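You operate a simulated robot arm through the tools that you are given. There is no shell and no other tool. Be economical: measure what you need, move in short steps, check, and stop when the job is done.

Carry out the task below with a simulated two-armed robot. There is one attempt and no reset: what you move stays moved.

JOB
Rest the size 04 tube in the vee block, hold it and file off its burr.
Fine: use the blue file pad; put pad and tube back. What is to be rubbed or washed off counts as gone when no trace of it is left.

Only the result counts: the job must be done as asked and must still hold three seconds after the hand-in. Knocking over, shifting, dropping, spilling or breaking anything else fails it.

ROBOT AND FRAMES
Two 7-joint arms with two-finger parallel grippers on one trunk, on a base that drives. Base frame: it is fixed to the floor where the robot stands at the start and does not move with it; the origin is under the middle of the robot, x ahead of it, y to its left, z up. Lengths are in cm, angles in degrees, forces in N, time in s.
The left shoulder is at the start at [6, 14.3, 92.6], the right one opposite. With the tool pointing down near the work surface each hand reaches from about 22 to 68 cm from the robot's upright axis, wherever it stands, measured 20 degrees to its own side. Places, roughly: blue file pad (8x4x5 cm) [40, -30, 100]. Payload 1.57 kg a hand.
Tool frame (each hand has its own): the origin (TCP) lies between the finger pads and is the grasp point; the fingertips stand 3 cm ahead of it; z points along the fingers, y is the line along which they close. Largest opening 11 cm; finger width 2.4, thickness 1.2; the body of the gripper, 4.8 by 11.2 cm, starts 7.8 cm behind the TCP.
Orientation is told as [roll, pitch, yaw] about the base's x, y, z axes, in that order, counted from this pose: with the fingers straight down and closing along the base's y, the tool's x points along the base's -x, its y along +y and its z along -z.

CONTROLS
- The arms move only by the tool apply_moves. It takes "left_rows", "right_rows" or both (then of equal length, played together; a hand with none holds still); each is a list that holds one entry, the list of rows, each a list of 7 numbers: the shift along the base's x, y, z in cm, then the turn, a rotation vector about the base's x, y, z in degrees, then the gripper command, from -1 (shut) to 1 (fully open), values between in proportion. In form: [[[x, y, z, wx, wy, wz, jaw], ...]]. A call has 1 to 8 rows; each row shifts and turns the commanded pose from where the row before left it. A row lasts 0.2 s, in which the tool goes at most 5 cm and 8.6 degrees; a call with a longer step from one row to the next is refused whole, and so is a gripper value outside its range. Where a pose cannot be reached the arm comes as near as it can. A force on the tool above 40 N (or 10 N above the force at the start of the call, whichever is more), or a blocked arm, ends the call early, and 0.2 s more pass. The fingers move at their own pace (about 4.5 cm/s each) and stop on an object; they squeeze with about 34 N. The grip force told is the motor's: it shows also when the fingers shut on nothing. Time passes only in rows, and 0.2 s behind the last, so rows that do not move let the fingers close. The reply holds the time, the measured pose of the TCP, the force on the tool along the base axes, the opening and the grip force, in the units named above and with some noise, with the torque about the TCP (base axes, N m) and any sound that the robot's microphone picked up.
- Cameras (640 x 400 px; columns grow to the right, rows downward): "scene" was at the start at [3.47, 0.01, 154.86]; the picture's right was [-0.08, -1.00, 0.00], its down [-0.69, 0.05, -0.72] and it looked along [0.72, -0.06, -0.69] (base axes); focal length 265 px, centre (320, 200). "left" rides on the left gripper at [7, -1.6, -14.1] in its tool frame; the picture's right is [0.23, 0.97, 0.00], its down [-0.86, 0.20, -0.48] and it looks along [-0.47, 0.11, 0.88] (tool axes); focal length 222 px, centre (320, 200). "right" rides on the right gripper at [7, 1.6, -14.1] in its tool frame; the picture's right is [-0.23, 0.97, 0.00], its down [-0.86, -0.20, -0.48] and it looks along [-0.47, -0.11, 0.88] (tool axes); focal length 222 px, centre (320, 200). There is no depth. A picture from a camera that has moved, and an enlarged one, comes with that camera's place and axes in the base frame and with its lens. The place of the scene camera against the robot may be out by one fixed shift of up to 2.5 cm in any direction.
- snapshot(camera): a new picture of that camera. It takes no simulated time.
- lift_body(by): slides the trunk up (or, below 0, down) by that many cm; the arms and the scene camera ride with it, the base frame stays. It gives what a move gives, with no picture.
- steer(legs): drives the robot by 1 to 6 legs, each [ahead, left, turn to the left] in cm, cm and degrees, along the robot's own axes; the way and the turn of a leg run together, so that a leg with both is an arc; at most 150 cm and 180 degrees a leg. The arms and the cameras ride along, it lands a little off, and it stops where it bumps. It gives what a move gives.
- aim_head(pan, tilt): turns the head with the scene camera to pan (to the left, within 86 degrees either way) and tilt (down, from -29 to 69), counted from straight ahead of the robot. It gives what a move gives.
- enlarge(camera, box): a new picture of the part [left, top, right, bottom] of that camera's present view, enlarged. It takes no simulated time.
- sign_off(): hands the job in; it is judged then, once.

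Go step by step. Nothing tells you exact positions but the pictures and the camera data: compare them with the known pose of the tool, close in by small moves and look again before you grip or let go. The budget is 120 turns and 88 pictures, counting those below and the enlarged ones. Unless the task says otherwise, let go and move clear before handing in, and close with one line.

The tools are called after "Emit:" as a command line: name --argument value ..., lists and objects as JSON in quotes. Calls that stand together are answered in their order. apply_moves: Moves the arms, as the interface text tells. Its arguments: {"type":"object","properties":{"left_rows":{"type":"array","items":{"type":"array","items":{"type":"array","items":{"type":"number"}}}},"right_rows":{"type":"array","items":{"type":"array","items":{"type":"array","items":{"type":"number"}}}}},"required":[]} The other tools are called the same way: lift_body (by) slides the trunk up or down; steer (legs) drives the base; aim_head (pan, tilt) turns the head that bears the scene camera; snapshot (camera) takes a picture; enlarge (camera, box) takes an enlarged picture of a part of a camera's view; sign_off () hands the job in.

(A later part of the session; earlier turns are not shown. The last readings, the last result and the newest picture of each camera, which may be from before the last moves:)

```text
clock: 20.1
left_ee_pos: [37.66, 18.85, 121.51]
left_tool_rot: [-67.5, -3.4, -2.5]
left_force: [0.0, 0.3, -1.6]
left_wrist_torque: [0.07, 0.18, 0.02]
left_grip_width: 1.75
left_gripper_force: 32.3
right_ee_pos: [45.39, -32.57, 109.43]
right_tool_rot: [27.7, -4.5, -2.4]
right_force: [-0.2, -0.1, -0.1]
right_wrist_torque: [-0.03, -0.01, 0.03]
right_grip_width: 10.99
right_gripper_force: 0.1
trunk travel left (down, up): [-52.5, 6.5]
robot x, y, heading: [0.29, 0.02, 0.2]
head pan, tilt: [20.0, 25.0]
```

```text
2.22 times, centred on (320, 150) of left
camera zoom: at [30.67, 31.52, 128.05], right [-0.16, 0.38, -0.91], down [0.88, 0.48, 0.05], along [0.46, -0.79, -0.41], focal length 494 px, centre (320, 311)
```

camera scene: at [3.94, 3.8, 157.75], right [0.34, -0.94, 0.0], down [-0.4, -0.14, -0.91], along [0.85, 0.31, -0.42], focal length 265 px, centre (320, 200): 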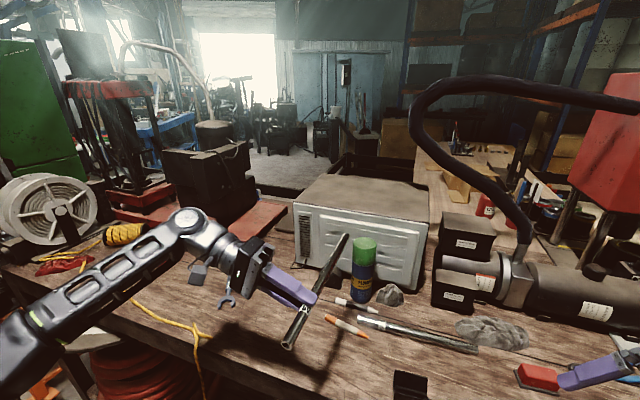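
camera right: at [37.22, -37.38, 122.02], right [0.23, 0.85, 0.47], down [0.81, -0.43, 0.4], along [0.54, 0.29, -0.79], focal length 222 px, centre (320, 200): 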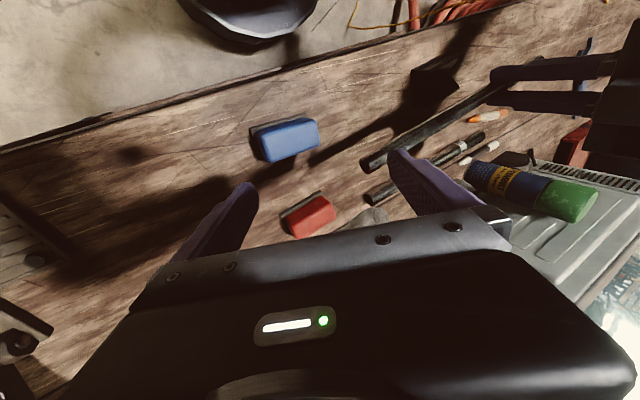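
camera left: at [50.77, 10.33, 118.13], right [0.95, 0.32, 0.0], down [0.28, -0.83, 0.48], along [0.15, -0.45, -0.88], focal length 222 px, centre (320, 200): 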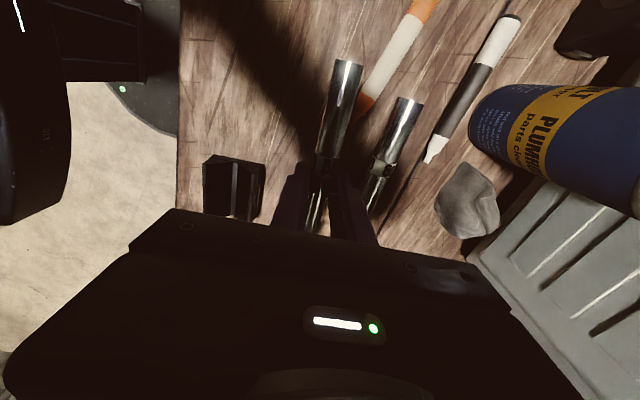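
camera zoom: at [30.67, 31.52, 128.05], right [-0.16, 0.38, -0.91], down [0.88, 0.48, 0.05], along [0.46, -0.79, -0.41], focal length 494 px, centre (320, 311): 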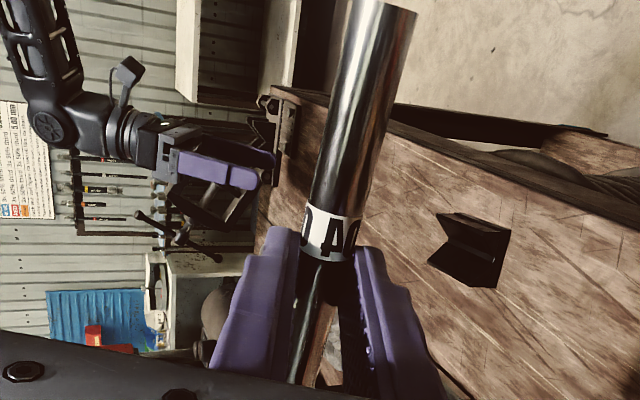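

Emit:
enlarge --camera "scene" --box '[305, 228, 357, 300]'

Emit:
enlarge --camera "scene" --box '[278, 295, 318, 355]'

```text
5.56 times, centred on (331, 264) of scene
camera zoom: at [3.94, 3.8, 157.75], right [0.34, -0.94, 0.0], down [-0.4, -0.14, -0.91], along [0.85, 0.31, -0.42], focal length 1474 px, centre (259, -156)
```

zoom: 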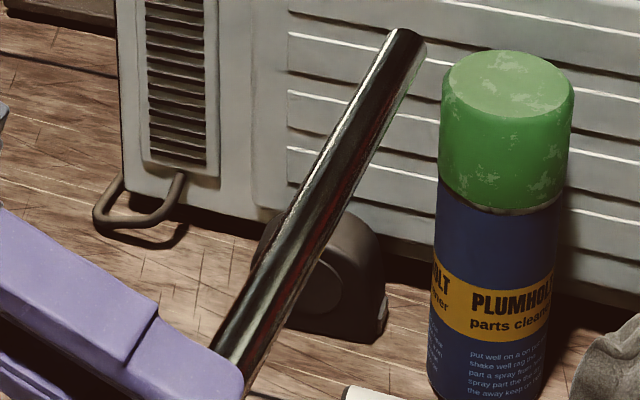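

```text
6.67 times, centred on (298, 325) of scene
camera zoom: at [3.94, 3.8, 157.75], right [0.34, -0.94, 0.0], down [-0.4, -0.14, -0.91], along [0.85, 0.31, -0.42], focal length 1769 px, centre (467, -633)
```

zoom: 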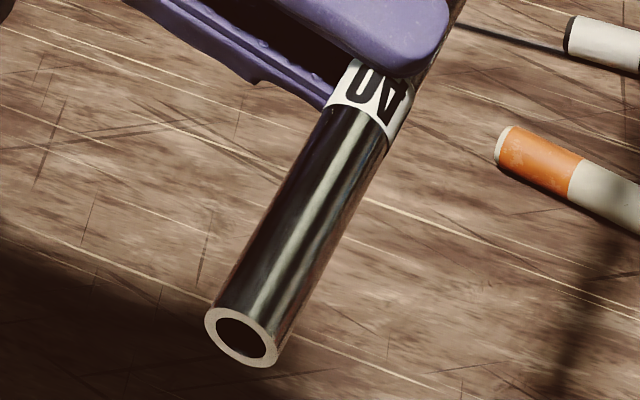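

The remaining unseen side faces down now. I'll spin the wrist so the long end points down and that side faces the head.

Emit:
apply_moves --left_rows '[[[0, 0, 0, 0, 7.6, 3.1, -1], [0, 0, 0, 0, 7.6, 3.1, -1], [0, 0, 0, 0, 7.6, 3.1, -1], [0, 0, 0, 0, 7.6, 3.1, -1], [0, 0, 0, 0, 7.6, 3.1, -1], [0, 0, 0, 0, 7.6, 3.1, -1], [0, 0, 0, 0, 7.6, 3.1, -1], [0, 0, 0, 0, 7.6, 3.1, -1]]]'

Emit:
enlarge --camera "scene" --box '[230, 230, 390, 370]'

```text
clock: 21.9
left_ee_pos: [37.68, 18.78, 121.52]
left_tool_rot: [-50.4, 55.3, 33.7]
left_force: [-0.7, -0.6, -2.6]
left_wrist_torque: [-0.03, 0.07, 0.0]
left_grip_width: 1.75
left_gripper_force: 32.3
right_ee_pos: [45.39, -32.65, 109.43]
right_tool_rot: [27.8, -4.6, -2.5]
right_force: [0.0, 0.1, 0.6]
right_wrist_torque: [0.05, 0.01, 0.0]
right_grip_width: 11.02
right_gripper_force: 0.0
trunk travel left (down, up): [-52.5, 6.5]
robot x, y, heading: [-0.3, 0.17, -0.1]
head pan, tilt: [20.0, 25.0]
```

```text
2.86 times, centred on (310, 300) of scene
camera zoom: at [3.93, 3.8, 157.75], right [0.34, -0.94, 0.0], down [-0.4, -0.14, -0.91], along [0.85, 0.31, -0.42], focal length 758 px, centre (349, -86)
```

zoom: 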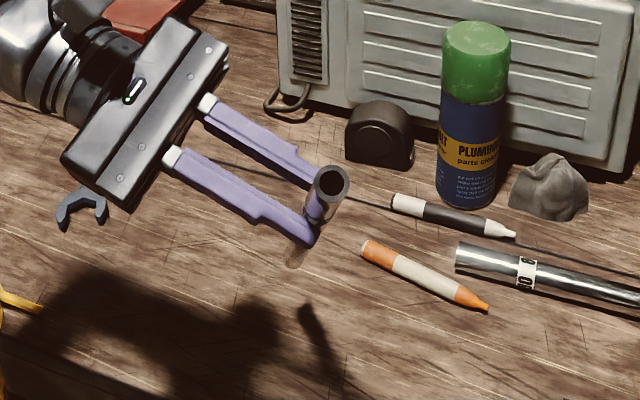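

Emit:
apply_moves --left_rows '[[[0, 0, 0, 0, 7.6, 3.1, -1], [0, 0, 0, 0, 7.6, 3.1, -1], [0, 0, 0, 0, 7.6, 3.1, -1], [0, 0, 0, 0, 7.6, 3.1, -1], [0, 0, 0, 0, 7.6, 3.1, -1], [0, 0, 0, 0, 0, 0, -1]]]'

Emit:
enlarge --camera "scene" --box '[250, 260, 390, 390]'

```text
clock: 23.3
left_ee_pos: [37.71, 18.84, 121.49]
left_tool_rot: [29.4, 65.5, 121.8]
left_force: [-1.2, 0.1, -2.2]
left_wrist_torque: [-0.01, -0.02, -0.04]
left_grip_width: 1.77
left_gripper_force: 32.2
right_ee_pos: [45.28, -32.62, 109.38]
right_tool_rot: [27.7, -4.6, -2.4]
right_force: [-0.7, -0.7, -0.2]
right_wrist_torque: [0.0, 0.0, -0.01]
right_grip_width: 11.02
right_gripper_force: 0.1
trunk travel left (down, up): [-52.5, 6.5]
robot x, y, heading: [-0.02, 0.01, -0.0]
head pan, tilt: [20.0, 25.0]
```

```text
3.08 times, centred on (320, 325) of scene
camera zoom: at [3.93, 3.82, 157.75], right [0.34, -0.94, 0.0], down [-0.4, -0.14, -0.91], along [0.85, 0.31, -0.42], focal length 816 px, centre (320, -185)
```

zoom: 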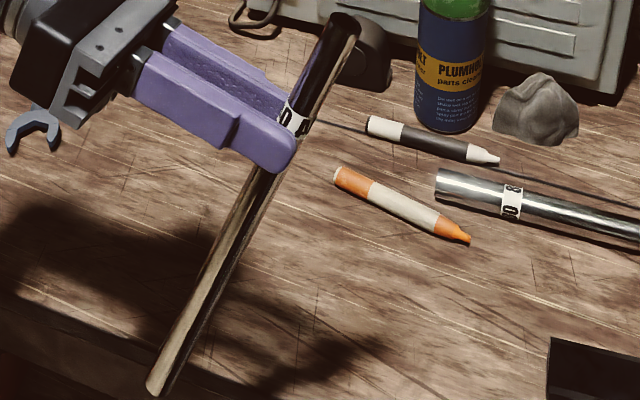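

Emit:
enlarge --camera "scene" --box '[275, 320, 335, 395]'

Emit:
enlarge --camera "scene" --box '[300, 255, 345, 320]'

```text
5.33 times, centred on (305, 358) of scene
camera zoom: at [3.93, 3.82, 157.75], right [0.34, -0.94, 0.0], down [-0.4, -0.14, -0.91], along [0.85, 0.31, -0.42], focal length 1415 px, centre (400, -640)
```

zoom: 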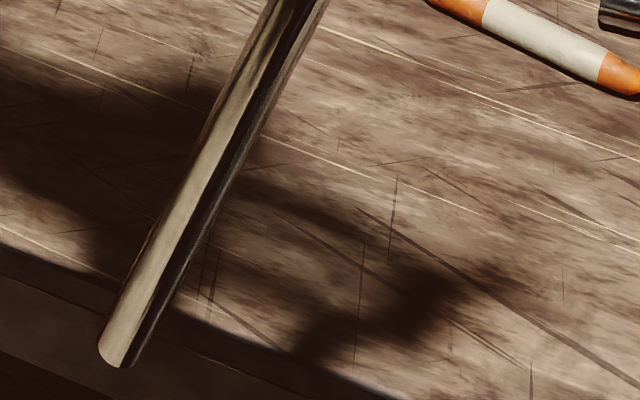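

```text
6.15 times, centred on (322, 288) of scene
camera zoom: at [3.93, 3.82, 157.75], right [0.34, -0.94, 0.0], down [-0.4, -0.14, -0.91], along [0.85, 0.31, -0.42], focal length 1633 px, centre (305, -338)
```

zoom: 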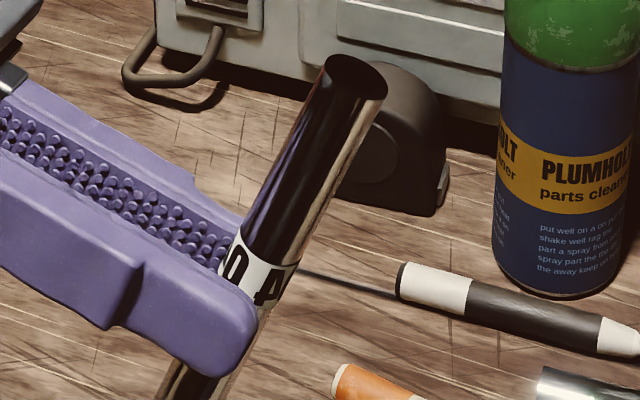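

Still clean there; only the -y end face showed a reddish arc earlier. I'll undo the spin and roll, and bring the tube back parallel to the block for a close look at that end.

Emit:
apply_moves --left_rows '[[[0, 0, 0, 0, -7.6, -3.1, -1], [0, 0, 0, 0, -7.6, -3.1, -1], [0, 0, 0, 0, -7.6, -3.1, -1], [0, 0, 0, 0, -7.6, -3.1, -1], [0, 0, 0, 0, -7.6, -3.1, -1], [0, 0, 0, 0, -7.6, -3.1, -1], [0, 0, 0, 0, -7.6, -3.1, -1], [0, 0, 0, 0, -7.6, -3.1, -1]]]'

Emit:
apply_moves --left_rows '[[[0, 0, 0, 0, -7.6, -3.1, -1], [0, 0, 0, 0, -7.6, -3.1, -1], [0, 0, 0, 0, -7.6, -3.1, -1], [0, 0, 0, 0, -7.6, -3.1, -1], [0, 0, 0, 0, -7.6, -3.1, -1], [0, 0, 0, 8.5, 0, 0, -1], [0, 0, -1, 8.5, 0, 0, -1], [0, 0, -1, 8.5, 0, 0, -1]]]'

Emit:
apply_moves --left_rows '[[[0, -1, -1, 8.5, 0, 0, -1], [0, -1, -1, 8.5, 0, 0, -1], [0, -1, -1, 8.5, 0, 0, -1], [0, -1, -1, 8.5, 0, 0, -1], [0, -1, -1, 8.0, 0, 0, -1], [0, -1, 0, 0, 0, -8.5, -1], [0, -1, 0, 0, 0, -8.5, -1], [0, -1, 0, 0, 0, -8.5, -1]]]'

Emit:
apply_moves --left_rows '[[[0, -1, 0, 0, 0, -8.5, -1], [0, -1, 0, 0, 0, -8.5, -1], [1, -1, 0, 0, 0, -8.5, -1], [1, -1, 0, 0, 0, -8.5, -1], [1, -1, 0, 0, 0, -8.5, -1], [1, -1, 0, 0, 0, -8.5, -1], [1, -1, 0, 0, 0, -6, -1], [0, 0, 0, 0, 0, 0, -1]]]'

Emit:
aim_head --pan -4.4 --tilt 43.8

```text
clock: 25.1
left_ee_pos: [37.69, 18.94, 121.54]
left_tool_rot: [-63.5, 34.1, 14.7]
left_force: [-0.4, 0.2, -2.1]
left_wrist_torque: [0.0, 0.1, 0.01]
left_grip_width: 1.77
left_gripper_force: 32.5
right_ee_pos: [45.38, -32.57, 109.36]
right_tool_rot: [27.6, -4.5, -2.4]
right_force: [0.8, 0.9, -0.2]
right_wrist_torque: [0.01, 0.02, 0.0]
right_grip_width: 11.01
right_gripper_force: 0.0
trunk travel left (down, up): [-52.5, 6.5]
robot x, y, heading: [-0.06, 0.13, 0.0]
head pan, tilt: [20.0, 25.0]
```

```text
clock: 26.9
left_ee_pos: [40.97, 18.66, 118.74]
left_tool_rot: [-59.1, -3.5, -2.4]
left_force: [-0.4, -0.2, -2.7]
left_wrist_torque: [0.05, 0.13, 0.04]
left_grip_width: 1.76
left_gripper_force: 31.9
left hand out of reach, approached as far as the arm can: row 6, 7, 8
right_ee_pos: [45.13, -32.58, 109.59]
right_tool_rot: [27.7, -4.7, -2.4]
right_force: [-0.1, 0.3, 0.5]
right_wrist_torque: [-0.02, -0.02, -0.04]
right_grip_width: 11.01
right_gripper_force: 0.1
trunk travel left (down, up): [-52.5, 6.5]
robot x, y, heading: [0.29, -0.07, 0.3]
head pan, tilt: [20.0, 25.0]
```

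```text
clock: 28.7
left_ee_pos: [40.65, 9.7, 110.88]
left_tool_rot: [-17.1, -1.1, -29.5]
left_force: [0.3, -0.3, -2.3]
left_wrist_torque: [0.1, 0.11, 0.01]
left_grip_width: 1.77
left_gripper_force: 33.1
left hand out of reach, approached as far as the arm can: row 6, 7, 8
right_ee_pos: [45.49, -32.75, 109.41]
right_tool_rot: [27.7, -4.6, -2.4]
right_force: [-0.8, -0.2, 0.6]
right_wrist_torque: [-0.01, -0.01, -0.01]
right_grip_width: 10.99
right_gripper_force: 0.2
trunk travel left (down, up): [-52.5, 6.5]
robot x, y, heading: [-0.16, -0.36, -0.1]
head pan, tilt: [20.0, 25.0]
```

```text
clock: 30.5
left_ee_pos: [41.55, 5.41, 107.58]
left_tool_rot: [-14.6, -4.0, -65.3]
left_force: [-0.9, 0.9, -3.1]
left_wrist_torque: [0.11, 0.05, -0.02]
left_grip_width: 1.76
left_gripper_force: 32.6
left hand out of reach, approached as far as the arm can: row 1, 2, 3, 4, 5, 6, 7
right_ee_pos: [45.36, -32.64, 109.48]
right_tool_rot: [27.8, -4.5, -2.3]
right_force: [-0.5, -0.7, 0.5]
right_wrist_torque: [0.01, 0.0, 0.0]
right_grip_width: 11.01
right_gripper_force: 0.1
trunk travel left (down, up): [-52.5, 6.5]
robot x, y, heading: [0.04, 0.16, -0.2]
head pan, tilt: [20.0, 25.0]
```

```text
clock: 31.4
left_ee_pos: [41.39, 5.37, 107.63]
left_tool_rot: [-14.6, -4.0, -65.2]
left_force: [-0.4, 0.3, -3.1]
left_wrist_torque: [0.14, 0.03, 0.03]
left_grip_width: 1.76
left_gripper_force: 32.8
right_ee_pos: [45.23, -32.5, 109.41]
right_tool_rot: [27.8, -4.6, -2.4]
right_force: [0.7, 0.8, -0.2]
right_wrist_torque: [0.0, -0.01, 0.01]
right_grip_width: 11.01
right_gripper_force: 0.1
trunk travel left (down, up): [-52.5, 6.5]
robot x, y, heading: [-0.23, 0.32, 0.2]
head pan, tilt: [-4.4, 43.8]
```

Emit:
apply_moves --left_rows '[[[1, -0.5, 0, 4.9, -5.8, 0, -1], [1, -0.5, 0, 4.9, -5.8, 0, -1], [1, -0.5, 0, 0, 0, -6.5, -1], [1, -0.5, 0, 0, 0, -6.5, -1], [1, -0.5, 0, 0, 0, -6.4, -1], [0, 0, 0, 0, 0, 0, -1]]]'

```text
clock: 32.8
left_ee_pos: [46.35, 2.75, 107.67]
left_tool_rot: [0.0, 0.0, -85.3]
left_force: [0.4, -0.1, -2.1]
left_wrist_torque: [0.17, -0.02, -0.03]
left_grip_width: 1.76
left_gripper_force: 32.6
right_ee_pos: [45.33, -32.63, 109.46]
right_tool_rot: [27.7, -4.6, -2.4]
right_force: [-0.1, -0.1, 0.5]
right_wrist_torque: [-0.03, -0.02, 0.0]
right_grip_width: 11.02
right_gripper_force: 0.2
trunk travel left (down, up): [-52.5, 6.5]
robot x, y, heading: [0.11, 0.01, 0.2]
head pan, tilt: [-4.4, 43.8]
```

Emit:
apply_moves --left_rows '[[[-2, -2, 1, 0, 0, 0, -1], [-2, -3, 2, 0, 0, 0, -1], [0, -1, 2, 0, 0, 0, -1], [0, 0, 0, 0, 0, 0, -1]]]'

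Emit:
enlarge --camera "right" --box '[330, 80, 450, 180]'

```text
clock: 33.8
left_ee_pos: [42.54, -2.42, 110.57]
left_tool_rot: [-0.1, 0.1, -85.2]
left_force: [-0.1, 0.3, -1.9]
left_wrist_torque: [0.19, 0.06, -0.03]
left_grip_width: 1.77
left_gripper_force: 32.4
left hand out of reach, approached as far as the arm can: row 3
right_ee_pos: [45.3, -32.72, 109.43]
right_tool_rot: [27.7, -4.5, -2.4]
right_force: [-0.6, 0.3, 0.2]
right_wrist_torque: [0.01, 0.01, -0.01]
right_grip_width: 10.98
right_gripper_force: 0.0
trunk travel left (down, up): [-52.5, 6.5]
robot x, y, heading: [0.34, 0.09, -0.0]
head pan, tilt: [-4.4, 43.8]
```

```text
4.00 times, centred on (390, 130) of right
camera zoom: at [37.2, -37.42, 122.01], right [0.23, 0.85, 0.47], down [0.81, -0.43, 0.4], along [0.54, 0.29, -0.79], focal length 888 px, centre (40, 480)
```

zoom: 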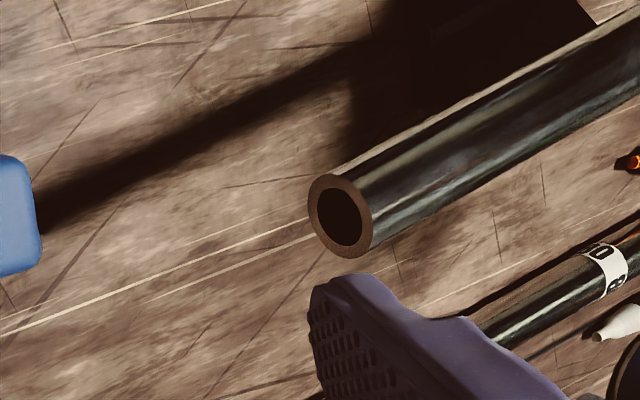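

Emit:
enlarge --camera "left" --box '[290, 50, 380, 165]'

Emit:
enlarge --camera "scene" --box '[275, 200, 415, 280]'

```text
3.48 times, centred on (335, 108) of left
camera zoom: at [40.13, 4.27, 124.75], right [0.95, 0.31, 0.0], down [0.27, -0.84, 0.48], along [0.15, -0.45, -0.88], focal length 773 px, centre (268, 522)
```

zoom: 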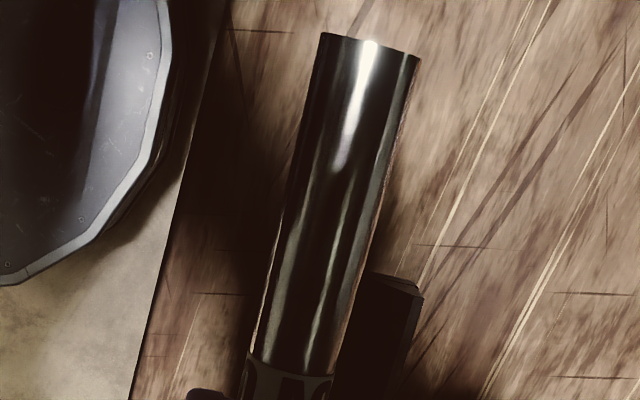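

```text
4.57 times, centred on (345, 240) of scene
camera zoom: at [3.46, -0.04, 154.87], right [-0.08, -1.0, 0.0], down [-0.69, 0.05, -0.72], along [0.72, -0.06, -0.69], focal length 1213 px, centre (206, 17)
```

zoom: 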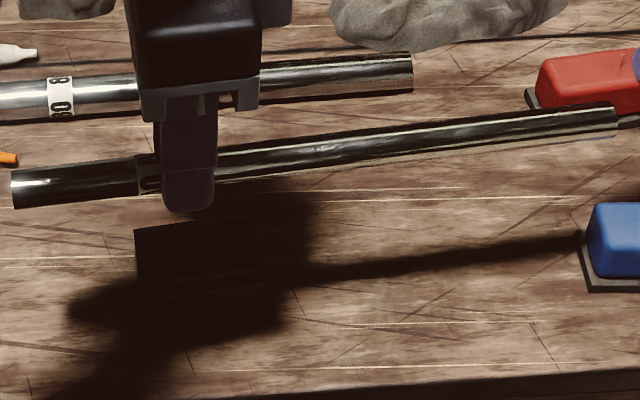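

I still haven't seen the tube's far-upper flank. I'll tilt the hand so the fingers point away from the robot, which turns that flank up to the head camera.

Emit:
apply_moves --left_rows '[[[1, 0.5, 0, 0.7, -8.4, 0, -1], [1, 0.5, 0, 0.7, -8.4, 0, -1], [1, 0.5, 0, 0.7, -8.4, 0, -1], [1, 0.5, 0, 0.7, -8.4, 0, -1], [1, 0.5, 0, 0.7, -8.4, 0, -1], [0, 0.5, 0, 0.7, -8.4, 0, -1], [0, 0, 0, 0.7, -8.4, 0, -1], [0, 0, 0, 0, 0, 0, -1]]]'

Emit:
snapshot --camera "scene"

```text
clock: 35.6
left_ee_pos: [47.15, 0.76, 110.67]
left_tool_rot: [59.0, -0.1, -85.1]
left_force: [0.8, 0.5, -1.5]
left_wrist_torque: [0.16, -0.01, 0.02]
left_grip_width: 1.79
left_gripper_force: 32.3
right_ee_pos: [45.31, -32.56, 109.54]
right_tool_rot: [27.6, -4.7, -2.4]
right_force: [-0.4, 0.8, 1.0]
right_wrist_torque: [-0.03, 0.01, 0.01]
right_grip_width: 11.0
right_gripper_force: 0.0
trunk travel left (down, up): [-52.5, 6.5]
robot x, y, heading: [-0.16, 0.18, 0.2]
head pan, tilt: [-4.4, 43.8]
```

```text
37 pictures are left
camera scene: at [3.47, 0.02, 154.87], right [-0.08, -1.0, 0.0], down [-0.69, 0.05, -0.72], along [0.72, -0.06, -0.69], focal length 265 px, centre (320, 200)
```

scene: 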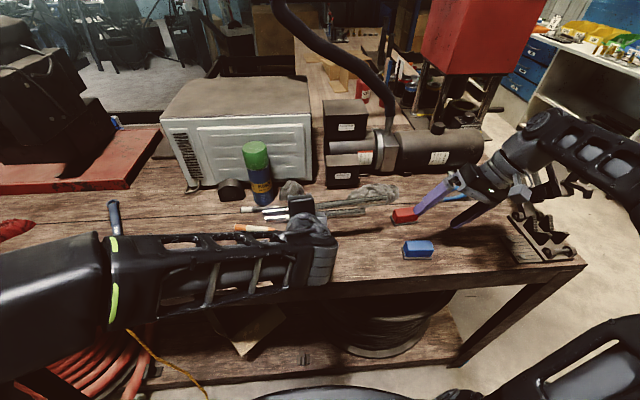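

Emit:
enlarge --camera "scene" --box '[315, 180, 400, 225]'

Emit:
enlarge --camera "right" --box '[360, 70, 560, 195]'

```text
7.53 times, centred on (358, 202) of scene
camera zoom: at [3.47, 0.02, 154.87], right [-0.08, -1.0, 0.0], down [-0.69, 0.05, -0.72], along [0.72, -0.06, -0.69], focal length 1998 px, centre (38, 181)
```

zoom: 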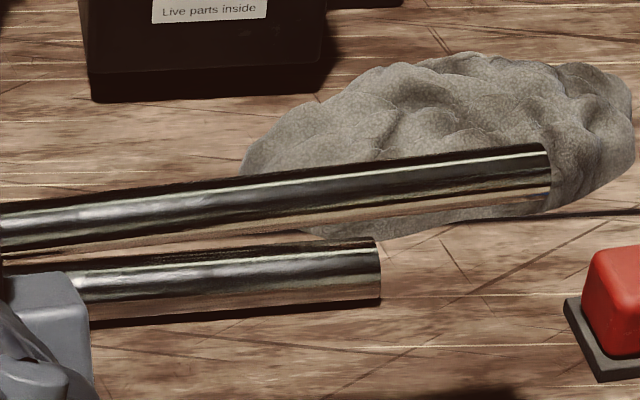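

```text
3.20 times, centred on (460, 132) of right
camera zoom: at [37.22, -37.37, 122.02], right [0.23, 0.85, 0.47], down [0.81, -0.43, 0.4], along [0.54, 0.29, -0.79], focal length 711 px, centre (-128, 416)
```

zoom: 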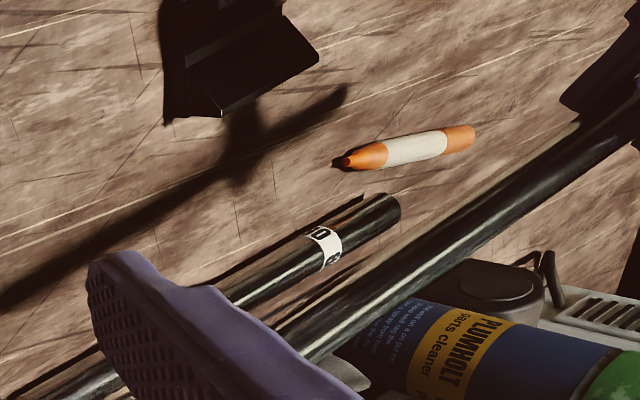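

Emit:
enlarge --camera "scene" --box '[376, 192, 396, 214]'

```text
16.00 times, centred on (386, 203) of scene
camera zoom: at [3.47, 0.02, 154.87], right [-0.08, -1.0, 0.0], down [-0.69, 0.05, -0.72], along [0.72, -0.06, -0.69], focal length 4245 px, centre (-736, 152)
```

zoom: 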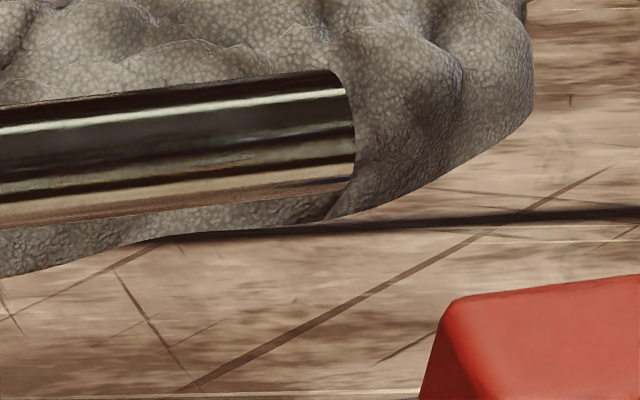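

Enlargements do resolve fine detail, so I'll take tight zooms of the zone between the fingers and the mid-tube.

Emit:
enlarge --camera "left" --box '[270, 130, 370, 240]'

Emit:
enlarge --camera "scene" --box '[312, 195, 352, 220]'

Emit:
enlarge --camera "scene" --box '[350, 192, 390, 217]'

```text
3.64 times, centred on (320, 185) of left
camera zoom: at [33.67, 6.62, 116.6], right [0.48, 0.27, 0.84], down [-0.23, -0.88, 0.42], along [0.85, -0.4, -0.36], focal length 808 px, centre (320, 254)
```

zoom: 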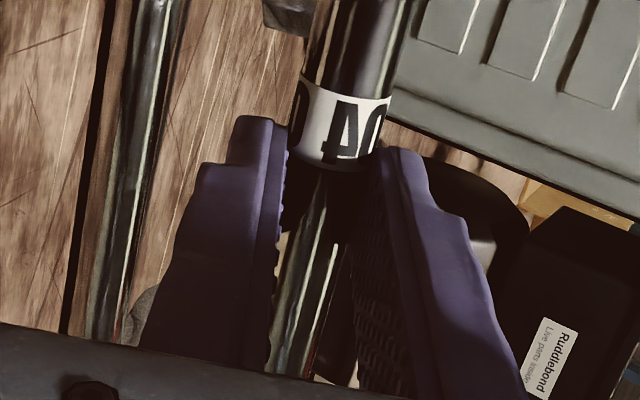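

```text
16.00 times, centred on (332, 208) of scene
camera zoom: at [3.47, 0.02, 154.87], right [-0.08, -1.0, 0.0], down [-0.69, 0.05, -0.72], along [0.72, -0.06, -0.69], focal length 4245 px, centre (128, 80)
```

zoom: 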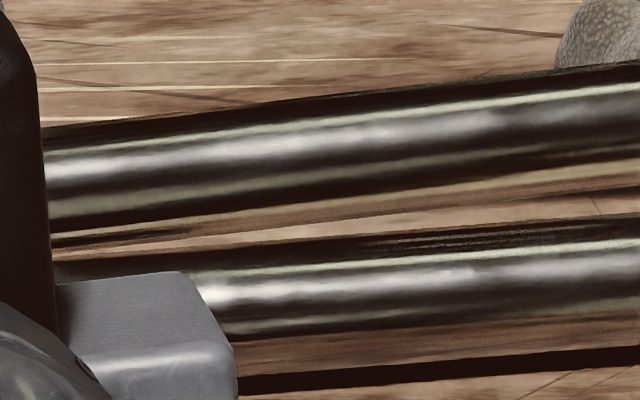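

```text
16.00 times, centred on (370, 204) of scene
camera zoom: at [3.47, 0.02, 154.87], right [-0.08, -1.0, 0.0], down [-0.69, 0.05, -0.72], along [0.72, -0.06, -0.69], focal length 4245 px, centre (-480, 128)
```

zoom: 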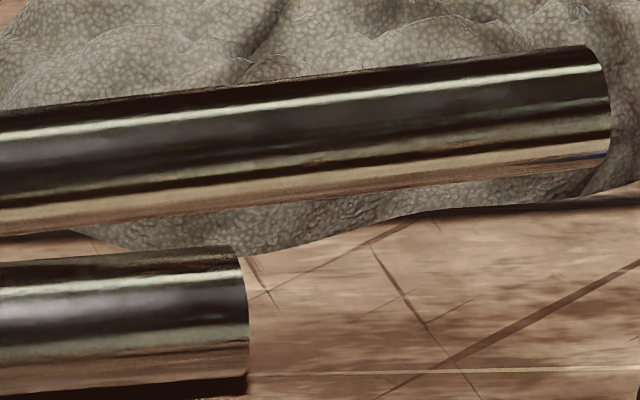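

I'll level the hand again and bring the tube over the vee block.

Emit:
apply_moves --left_rows '[[[0, 0.5, 0, -0.7, 8.4, 0, -1], [0, 0.5, 0, -0.7, 8.4, 0, -1], [-0.5, 0.5, 0, -0.7, 8.4, 0, -1], [-0.5, 0.5, -1, -0.7, 8.4, 0, -1], [-0.5, 0.5, -1, -0.7, 8.4, 0, -1], [-0.5, 0.2, -1, -0.7, 8.4, 0, -1], [-0.5, 0, -1, -0.7, 8.4, 0, -1], [0, 0, 0, 0, 0, 0, -1]]]'

Emit:
snapshot --camera "right"

```text
clock: 37.4
left_ee_pos: [44.84, 3.54, 106.53]
left_tool_rot: [-0.1, 0.0, -85.2]
left_force: [-0.2, 0.3, -2.0]
left_wrist_torque: [0.16, 0.0, 0.0]
left_grip_width: 1.76
left_gripper_force: 32.8
right_ee_pos: [45.28, -32.65, 109.48]
right_tool_rot: [27.9, -4.5, -2.4]
right_force: [0.5, 0.3, 0.7]
right_wrist_torque: [-0.03, -0.03, -0.02]
right_grip_width: 11.01
right_gripper_force: 0.1
trunk travel left (down, up): [-52.5, 6.5]
robot x, y, heading: [-0.16, -0.16, 0.2]
head pan, tilt: [-4.4, 43.8]
```

```text
30 pictures are left
camera right: at [37.19, -37.38, 122.03], right [0.23, 0.85, 0.47], down [0.81, -0.43, 0.4], along [0.54, 0.29, -0.79], focal length 222 px, centre (320, 200)
```

right: 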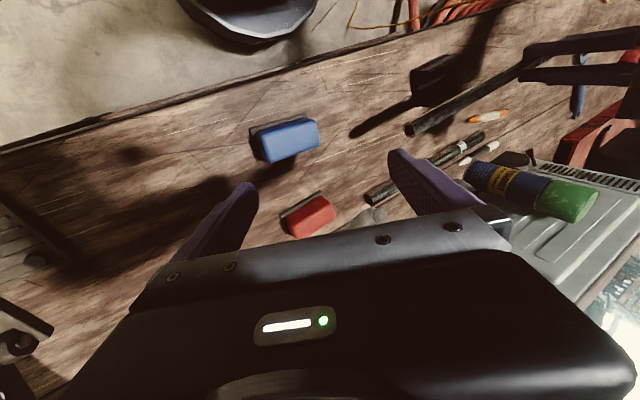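

Emit:
apply_moves --left_rows '[[[-0.2, 0, -2, 0, 0, 0, -1], [-0.2, 0, -2, 0, 0, 0, -1], [0, 0, -1.5, 0, 0, 0, -1], [0, 0, 0, 0, 0, 0, -1]]]'

Emit:
enlarge --camera "scene" --box '[270, 215, 390, 290]'

Emit:
enlarge --camera "right" --box '[390, 30, 530, 130]'

```text
clock: 38.4
left_ee_pos: [44.39, 3.5, 101.06]
left_tool_rot: [0.0, 0.1, -85.2]
left_force: [-0.1, 0.2, -3.3]
left_wrist_torque: [0.17, 0.06, 0.01]
left_grip_width: 1.76
left_gripper_force: 32.3
right_ee_pos: [45.32, -32.53, 109.34]
right_tool_rot: [27.7, -4.6, -2.4]
right_force: [0.3, 0.3, 0.5]
right_wrist_torque: [-0.02, 0.0, -0.01]
right_grip_width: 11.02
right_gripper_force: 0.0
trunk travel left (down, up): [-52.5, 6.5]
robot x, y, heading: [-0.2, 0.03, -0.2]
head pan, tilt: [-4.4, 43.8]
```

```text
5.33 times, centred on (330, 252) of scene
camera zoom: at [3.47, 0.01, 154.87], right [-0.08, -1.0, 0.0], down [-0.69, 0.05, -0.72], along [0.72, -0.06, -0.69], focal length 1415 px, centre (267, -80)
```

zoom: 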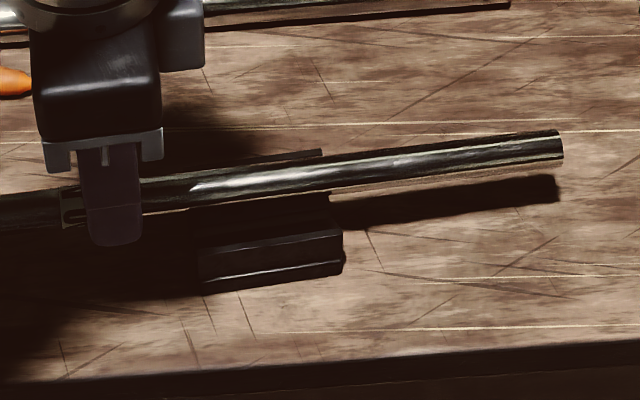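

```text
4.00 times, centred on (460, 80) of right
camera zoom: at [37.22, -37.38, 122.02], right [0.23, 0.85, 0.47], down [0.81, -0.43, 0.4], along [0.54, 0.29, -0.79], focal length 888 px, centre (-240, 680)
```

zoom: 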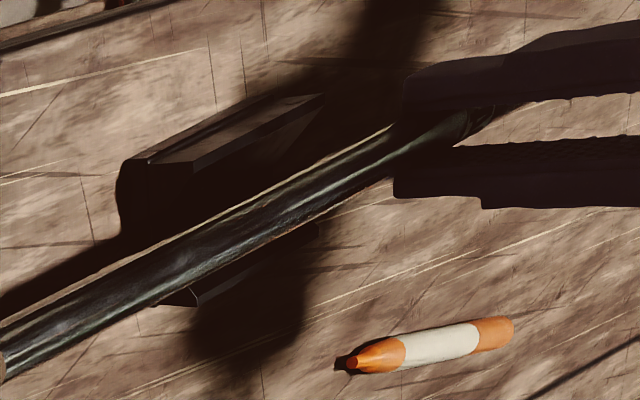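

Emit:
apply_moves --left_rows '[[[0, 0, -1, 0, 0, 0, -1], [0, 0, -0.6, 0, 0, 0, -1], [0, 0, -0.4, 0, 0, 0, -1], [0, 0, 0, 0, 0, 0, -1]]]'

Emit:
enlarge --camera "scene" --box '[290, 225, 370, 285]'

```text
clock: 39.4
left_ee_pos: [44.53, 3.63, 99.08]
left_tool_rot: [-0.1, 0.0, -85.2]
left_force: [0.5, 0.4, -2.4]
left_wrist_torque: [0.13, 0.03, 0.02]
left_grip_width: 1.78
left_gripper_force: 32.6
right_ee_pos: [45.35, -32.71, 109.53]
right_tool_rot: [27.8, -4.6, -2.4]
right_force: [-0.8, 0.3, 0.4]
right_wrist_torque: [-0.01, -0.04, -0.01]
right_grip_width: 11.0
right_gripper_force: 0.0
trunk travel left (down, up): [-52.5, 6.5]
robot x, y, heading: [0.0, 0.18, 0.1]
head pan, tilt: [-4.4, 43.8]
```

```text
6.67 times, centred on (330, 255) of scene
camera zoom: at [3.48, 0.01, 154.86], right [-0.08, -1.0, 0.0], down [-0.69, 0.05, -0.72], along [0.72, -0.06, -0.69], focal length 1769 px, centre (253, -167)
```

zoom: 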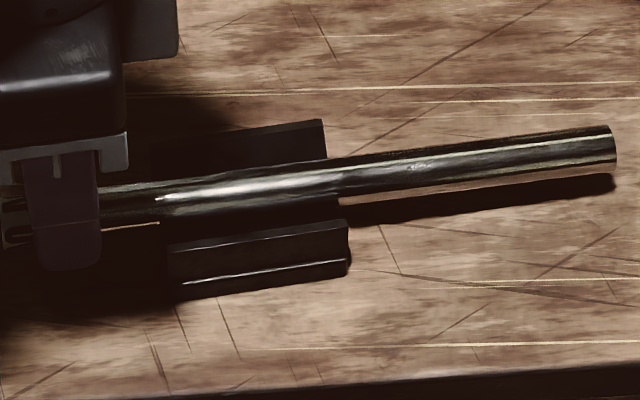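

There is a small irregular glint on the tube just right of the block; zooming in on it.

Emit:
enlarge --camera "scene" --box '[336, 243, 376, 258]'

```text
16.00 times, centred on (356, 250) of scene
camera zoom: at [3.48, 0.01, 154.86], right [-0.08, -1.0, 0.0], down [-0.69, 0.05, -0.72], along [0.72, -0.06, -0.69], focal length 4245 px, centre (-256, -608)
```

zoom: 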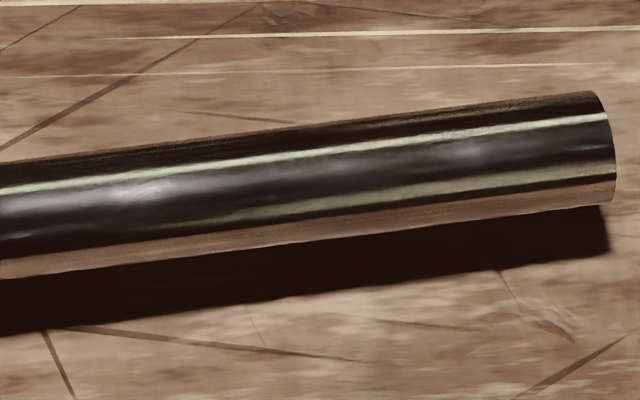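

Emit:
apply_moves --left_rows '[[[0, 0, -0.3, 0, 0, 0, -1], [0, 0, -0.2, 0, 0, 0, -1], [0, 0, -0.2, 0, 0, 0, -1], [0, 0, 0, 0, 0, 0, -1]]]'

```text
clock: 40.4
left_ee_pos: [44.31, 3.6, 98.58]
left_tool_rot: [0.0, 0.0, -85.0]
left_force: [1.7, 3.2, 15.2]
left_wrist_torque: [-0.71, -0.11, 0.52]
left_grip_width: 1.79
left_gripper_force: 32.3
right_ee_pos: [45.28, -32.61, 109.45]
right_tool_rot: [27.8, -4.6, -2.3]
right_force: [0.4, 0.6, -0.3]
right_wrist_torque: [-0.02, 0.05, -0.03]
right_grip_width: 10.99
right_gripper_force: 0.0
trunk travel left (down, up): [-52.5, 6.5]
robot x, y, heading: [-0.1, -0.05, 0.2]
head pan, tilt: [-4.4, 43.8]
```

It is seated in the vee (15 N up). I'll relax the press, open the fingers, and check that the tube rests and what is under the grip.

Emit:
apply_moves --left_rows '[[[0, 0, 0.1, 0, 0, 1, -1], [0, 0, 0, 0, 0, 0, -0.6], [0, 0, 0, 0, 0, 0, -0.4], [0, 0, 0, 0, 0, 0, -0.3], [0, 0, 2, 0, 0, 0, -0.2], [0, 0, 4, 0, 0, 0, 0], [0, 3, 3, 0, 0, 0, 0]]]'

Emit:
enlarge --camera "scene" --box '[270, 225, 370, 290]'

Emit:
snapshot --camera "left"

```text
clock: 42.0
left_ee_pos: [44.41, 6.73, 107.47]
left_tool_rot: [0.0, 0.1, -84.3]
left_force: [0.2, 0.7, 0.2]
left_wrist_torque: [0.03, 0.01, 0.01]
left_grip_width: 5.5
left_gripper_force: 0.0
right_ee_pos: [45.38, -32.48, 109.45]
right_tool_rot: [27.8, -4.7, -2.4]
right_force: [0.0, 0.2, -0.7]
right_wrist_torque: [-0.02, -0.01, 0.01]
right_grip_width: 11.02
right_gripper_force: 0.1
trunk travel left (down, up): [-52.5, 6.5]
robot x, y, heading: [-0.21, -0.23, -0.0]
head pan, tilt: [-4.4, 43.8]
```

```text
6.15 times, centred on (320, 258) of scene
camera zoom: at [3.41, 0.11, 154.87], right [-0.08, -1.0, 0.0], down [-0.69, 0.05, -0.72], along [0.72, -0.06, -0.69], focal length 1633 px, centre (320, -154)
```

zoom: 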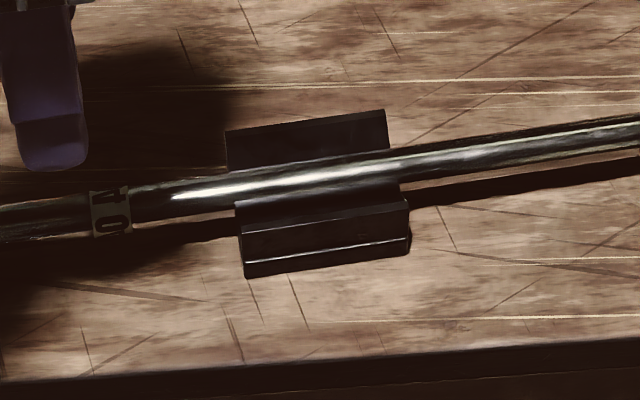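

```text
24 pictures are left
camera left: at [41.99, 13.4, 121.74], right [0.95, 0.32, 0.0], down [0.28, -0.83, 0.48], along [0.15, -0.45, -0.88], focal length 222 px, centre (320, 200)
```

left: 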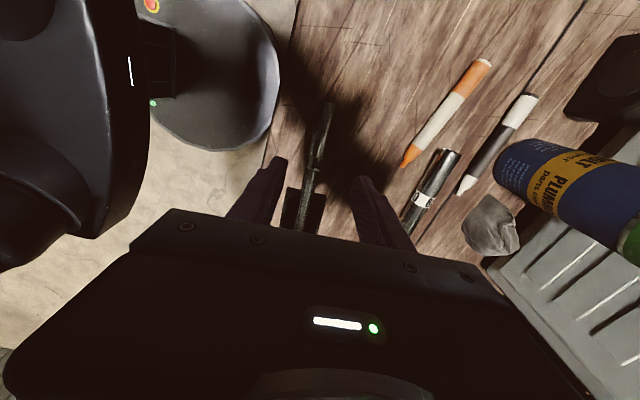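

The tube rests steadily in the vee. I'll check its -y end face and rim at maximum zoom.

Emit:
enlarge --camera "right" --box '[346, 104, 386, 129]'

Emit:
enlarge --camera "left" --box '[300, 95, 345, 160]'

```text
16.00 times, centred on (366, 116) of right
camera zoom: at [37.17, -37.3, 122.06], right [0.23, 0.85, 0.47], down [0.81, -0.43, 0.4], along [0.54, 0.29, -0.79], focal length 3554 px, centre (-416, 1536)
```

zoom: 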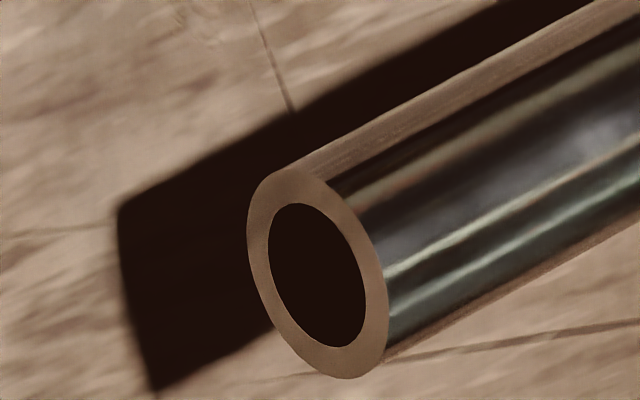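

```text
6.15 times, centred on (322, 128) of left
camera zoom: at [41.99, 13.4, 121.74], right [0.95, 0.32, 0.0], down [0.28, -0.83, 0.48], along [0.15, -0.45, -0.88], focal length 1367 px, centre (305, 646)
```

zoom: 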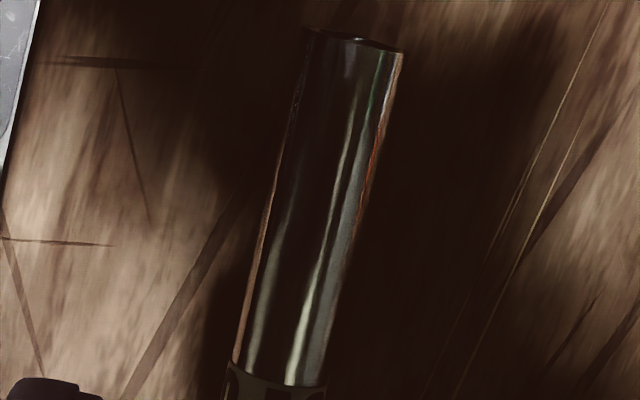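

The -y end is clean, but there is speckling at the edge near the +y end. Zooming there.

Emit:
enlarge --camera "left" --box '[306, 97, 340, 118]'

Emit:
enlarge --camera "scene" --box '[253, 250, 293, 275]'

```text
16.00 times, centred on (323, 108) of left
camera zoom: at [41.99, 13.4, 121.74], right [0.95, 0.32, 0.0], down [0.28, -0.83, 0.48], along [0.15, -0.45, -0.88], focal length 3554 px, centre (272, 1680)
```

zoom: 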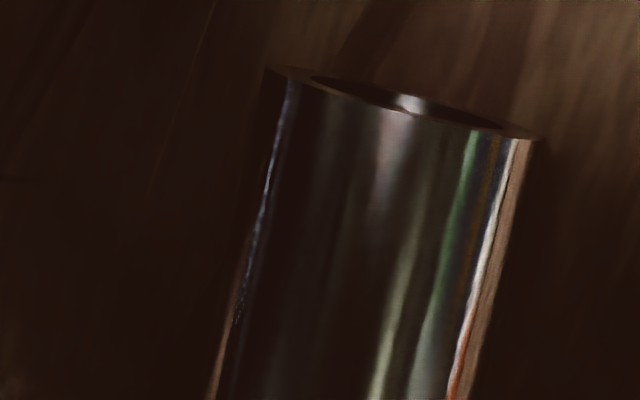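

```text
16.00 times, centred on (273, 262) of scene
camera zoom: at [3.41, 0.11, 154.87], right [-0.08, -1.0, 0.0], down [-0.69, 0.05, -0.72], along [0.72, -0.06, -0.69], focal length 4245 px, centre (1072, -800)
```

zoom: 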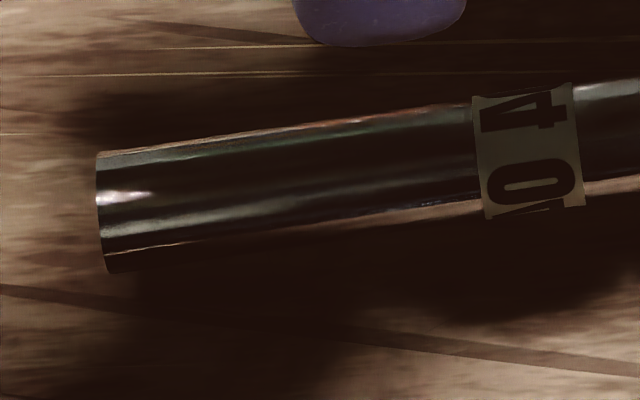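

No burr visible yet; the only unseen zone is where the fingers were. I'll regrip nearer the +y end and show that zone to the cameras.

Emit:
apply_moves --left_rows '[[[-0.2, 0, -3, 0, 0, 0, -0.1], [-0.1, 0, -3, 0, 0, 0, -0.1], [0, 0, -2, 0, 0, 0, -0.1], [0, 0, -0.8, 0, 0, 0, -0.4], [0, 0, 0, 0, 0, 0, -0.8], [0, 0, 0, 0, 0, 0, -1], [0, 0, 0, 0, 0, 0, -1]]]'

Emit:
apply_moves --left_rows '[[[0, 0, 1, 0, 0, 0, -1], [0, 0, 3, 0, 0, 0, -1], [0, 0, 4, 0, 0, 0, -1], [0, 0, 4, 0, 0, 0, -1], [0, 0, 0, 0, 0, 0, -1]]]'

```text
clock: 43.6
left_ee_pos: [44.2, 6.5, 98.65]
left_tool_rot: [-0.2, 0.1, -84.2]
left_force: [-1.4, 0.4, 0.2]
left_wrist_torque: [0.1, 0.07, -0.22]
left_grip_width: 1.77
left_gripper_force: 30.1
right_ee_pos: [45.26, -32.68, 109.42]
right_tool_rot: [27.7, -4.6, -2.5]
right_force: [0.6, 0.4, -0.1]
right_wrist_torque: [-0.01, 0.01, 0.01]
right_grip_width: 11.0
right_gripper_force: 0.0
trunk travel left (down, up): [-52.5, 6.5]
robot x, y, heading: [-0.26, -0.24, 0.1]
head pan, tilt: [-4.4, 43.8]
```

```text
clock: 44.8
left_ee_pos: [43.97, 6.64, 110.68]
left_tool_rot: [-0.1, 0.1, -84.2]
left_force: [-0.4, -0.1, -2.4]
left_wrist_torque: [0.2, 0.04, 0.02]
left_grip_width: 1.76
left_gripper_force: 32.4
right_ee_pos: [45.36, -32.62, 109.51]
right_tool_rot: [27.7, -4.5, -2.5]
right_force: [-0.5, -0.7, -0.3]
right_wrist_torque: [0.0, 0.0, 0.02]
right_grip_width: 10.99
right_gripper_force: 0.0
trunk travel left (down, up): [-52.5, 6.5]
robot x, y, heading: [0.13, -0.13, -0.0]
head pan, tilt: [-4.4, 43.8]
```

Emit:
apply_moves --left_rows '[[[-0.5, 0, 0, -0.8, 8.4, 0, -1], [-0.5, 0, 0, -0.8, 8.4, 0, -1], [-0.5, 0, 0, -0.8, 8.4, 0, -1], [-0.5, 0, 0, -0.8, 8.4, 0, -1], [-0.5, 0, 0, -0.8, 8.4, 0, -1], [-0.5, 0, 0, -0.8, 8.4, 0, -1], [0, 0, 0, 0, 0, 0, -1]]]'

Emit:
enlarge --camera "scene" --box '[240, 200, 400, 290]'

```text
clock: 46.4
left_ee_pos: [43.19, 7.49, 108.41]
left_tool_rot: [-6.9, -3.1, -84.7]
left_force: [-0.2, 0.1, -1.7]
left_wrist_torque: [0.23, 0.02, 0.01]
left_grip_width: 1.75
left_gripper_force: 32.5
left hand out of reach, approached as far as the arm can: row 1, 2, 3, 4, 5, 6
right_ee_pos: [45.3, -32.63, 109.49]
right_tool_rot: [27.8, -4.6, -2.4]
right_force: [-0.9, -0.7, -0.2]
right_wrist_torque: [0.02, 0.02, 0.0]
right_grip_width: 11.02
right_gripper_force: 0.0
trunk travel left (down, up): [-52.5, 6.5]
robot x, y, heading: [0.44, -0.06, -0.2]
head pan, tilt: [-4.4, 43.8]
```

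```text
4.00 times, centred on (320, 245) of scene
camera zoom: at [3.46, -0.02, 154.87], right [-0.08, -1.0, 0.0], down [-0.69, 0.05, -0.72], along [0.72, -0.06, -0.69], focal length 1061 px, centre (320, 20)
```

zoom: 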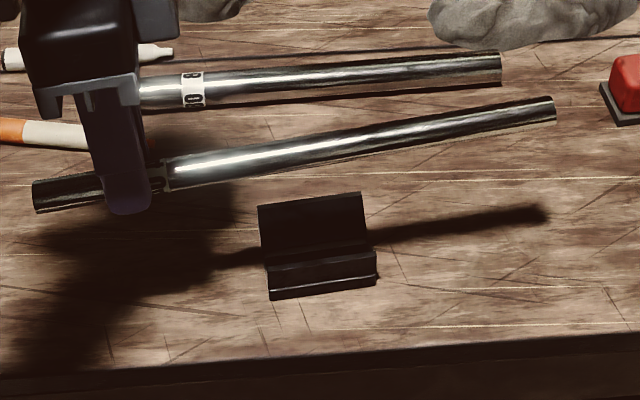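

That tilt is out of reach, so I'll use the inward roll that worked before.

Emit:
apply_moves --left_rows '[[[0, 1, 1, 3.7, -6.6, 0, -1], [-1, 1, 1, 0, 0, 8.4, -1], [-1, 1, 1, 0, 0, 8.4, -1], [-1, 1, 1, 0, 0, 8.4, -1], [-1, 1, 0, 0, 0, 8.4, -1], [0, 1, 0, 0, 0, 8.4, -1], [0, 1, 0, 0, 0, 8.4, -1], [0, 1, 0, 0, 0, 8.4, -1]]]'

Emit:
apply_moves --left_rows '[[[0, 1, 0, 0, 0, 8.4, -1], [0, 1, 0, 0, 0, 8.4, -1], [0, 1, 0, 0, 0, 8.4, -1], [0, 0.5, 0, -8.5, 0, 0, -1], [0, 0.5, 0, -8.5, 0, 0, -1], [0, 0.5, 0, -8.5, 0, 0, -1], [0, 0.5, 0, -8.5, 0, 0, -1], [0, 0.5, 0, -8.5, 0, 0, -1]]]'

Emit:
apply_moves --left_rows '[[[0, 0, 0, -8.5, 0, 0, -1], [0, 0, 0, -8.5, 0, 0, -1], [0, 0, 0, -8.5, 0, 0, -1], [0, 0, 0, 0, 0, 0, -1]]]'

Emit:
enlarge --camera "scene" --box '[180, 160, 270, 310]'

```text
clock: 48.2
left_ee_pos: [39.27, 15.43, 112.43]
left_tool_rot: [0.0, -0.1, -26.1]
left_force: [-0.8, -0.3, -3.1]
left_wrist_torque: [0.05, 0.2, -0.01]
left_grip_width: 1.75
left_gripper_force: 32.4
right_ee_pos: [45.36, -32.64, 109.46]
right_tool_rot: [27.7, -4.7, -2.4]
right_force: [0.3, -0.3, 0.0]
right_wrist_torque: [-0.01, -0.01, 0.01]
right_grip_width: 11.0
right_gripper_force: 0.0
trunk travel left (down, up): [-52.5, 6.5]
robot x, y, heading: [0.1, 0.03, 0.1]
head pan, tilt: [-4.4, 43.8]
```

```text
clock: 50.0
left_ee_pos: [39.41, 20.01, 110.11]
left_tool_rot: [-42.6, -0.9, -0.5]
left_force: [0.2, -0.9, -3.0]
left_wrist_torque: [0.01, 0.23, -0.01]
left_grip_width: 1.73
left_gripper_force: 31.9
left hand out of reach, approached as far as the arm can: row 6, 7, 8
right_ee_pos: [45.5, -32.51, 109.47]
right_tool_rot: [27.7, -4.6, -2.4]
right_force: [0.1, 0.5, -0.1]
right_wrist_torque: [-0.01, 0.03, -0.03]
right_grip_width: 11.01
right_gripper_force: 0.0
trunk travel left (down, up): [-52.5, 6.5]
robot x, y, heading: [-0.08, -0.12, 0.1]
head pan, tilt: [-4.4, 43.8]
```

```text
clock: 51.0
left_ee_pos: [40.36, 18.12, 108.18]
left_tool_rot: [-68.0, -1.1, -0.3]
left_force: [0.4, -0.4, -2.8]
left_wrist_torque: [0.06, 0.2, 0.0]
left_grip_width: 1.79
left_gripper_force: 32.1
left hand out of reach, approached as far as the arm can: row 1, 2
right_ee_pos: [45.27, -32.7, 109.51]
right_tool_rot: [27.8, -4.5, -2.5]
right_force: [0.5, -1.1, -0.7]
right_wrist_torque: [0.04, 0.03, 0.01]
right_grip_width: 10.99
right_gripper_force: 0.1
trunk travel left (down, up): [-52.5, 6.5]
robot x, y, heading: [0.15, -0.18, -0.2]
head pan, tilt: [-4.4, 43.8]
```

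```text
2.67 times, centred on (225, 235) of scene
camera zoom: at [3.52, -0.12, 154.86], right [-0.08, -1.0, 0.0], down [-0.69, 0.05, -0.72], along [0.72, -0.05, -0.69], focal length 708 px, centre (573, 107)
```

zoom: 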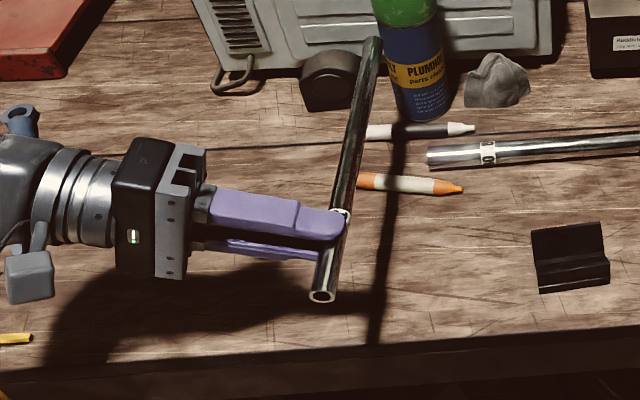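

Emit:
enlarge --camera "scene" --box '[214, 200, 254, 250]'

```text
8.00 times, centred on (234, 225) of scene
camera zoom: at [3.52, -0.12, 154.86], right [-0.08, -1.0, 0.0], down [-0.69, 0.05, -0.72], along [0.72, -0.05, -0.69], focal length 2122 px, centre (1008, 0)
```

zoom: 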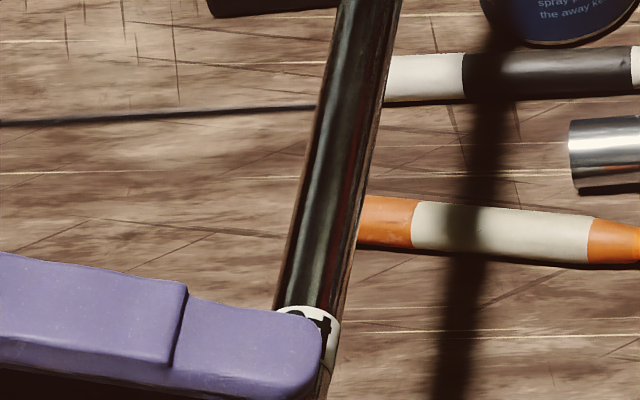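

Emit:
enlarge --camera "scene" --box '[210, 250, 246, 276]'

```text
15.38 times, centred on (228, 263) of scene
camera zoom: at [3.52, -0.12, 154.86], right [-0.08, -1.0, 0.0], down [-0.69, 0.05, -0.72], along [0.72, -0.05, -0.69], focal length 4082 px, centre (1735, -769)
```

zoom: 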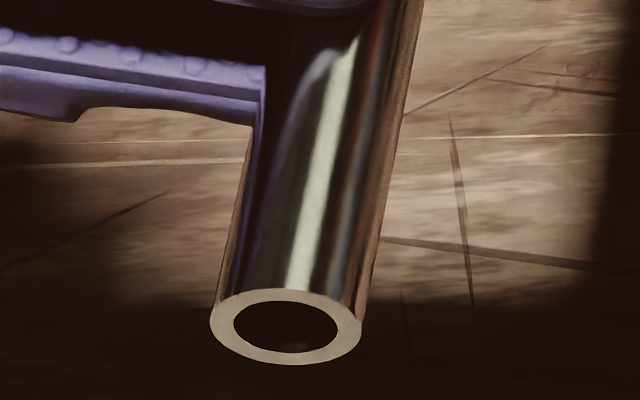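

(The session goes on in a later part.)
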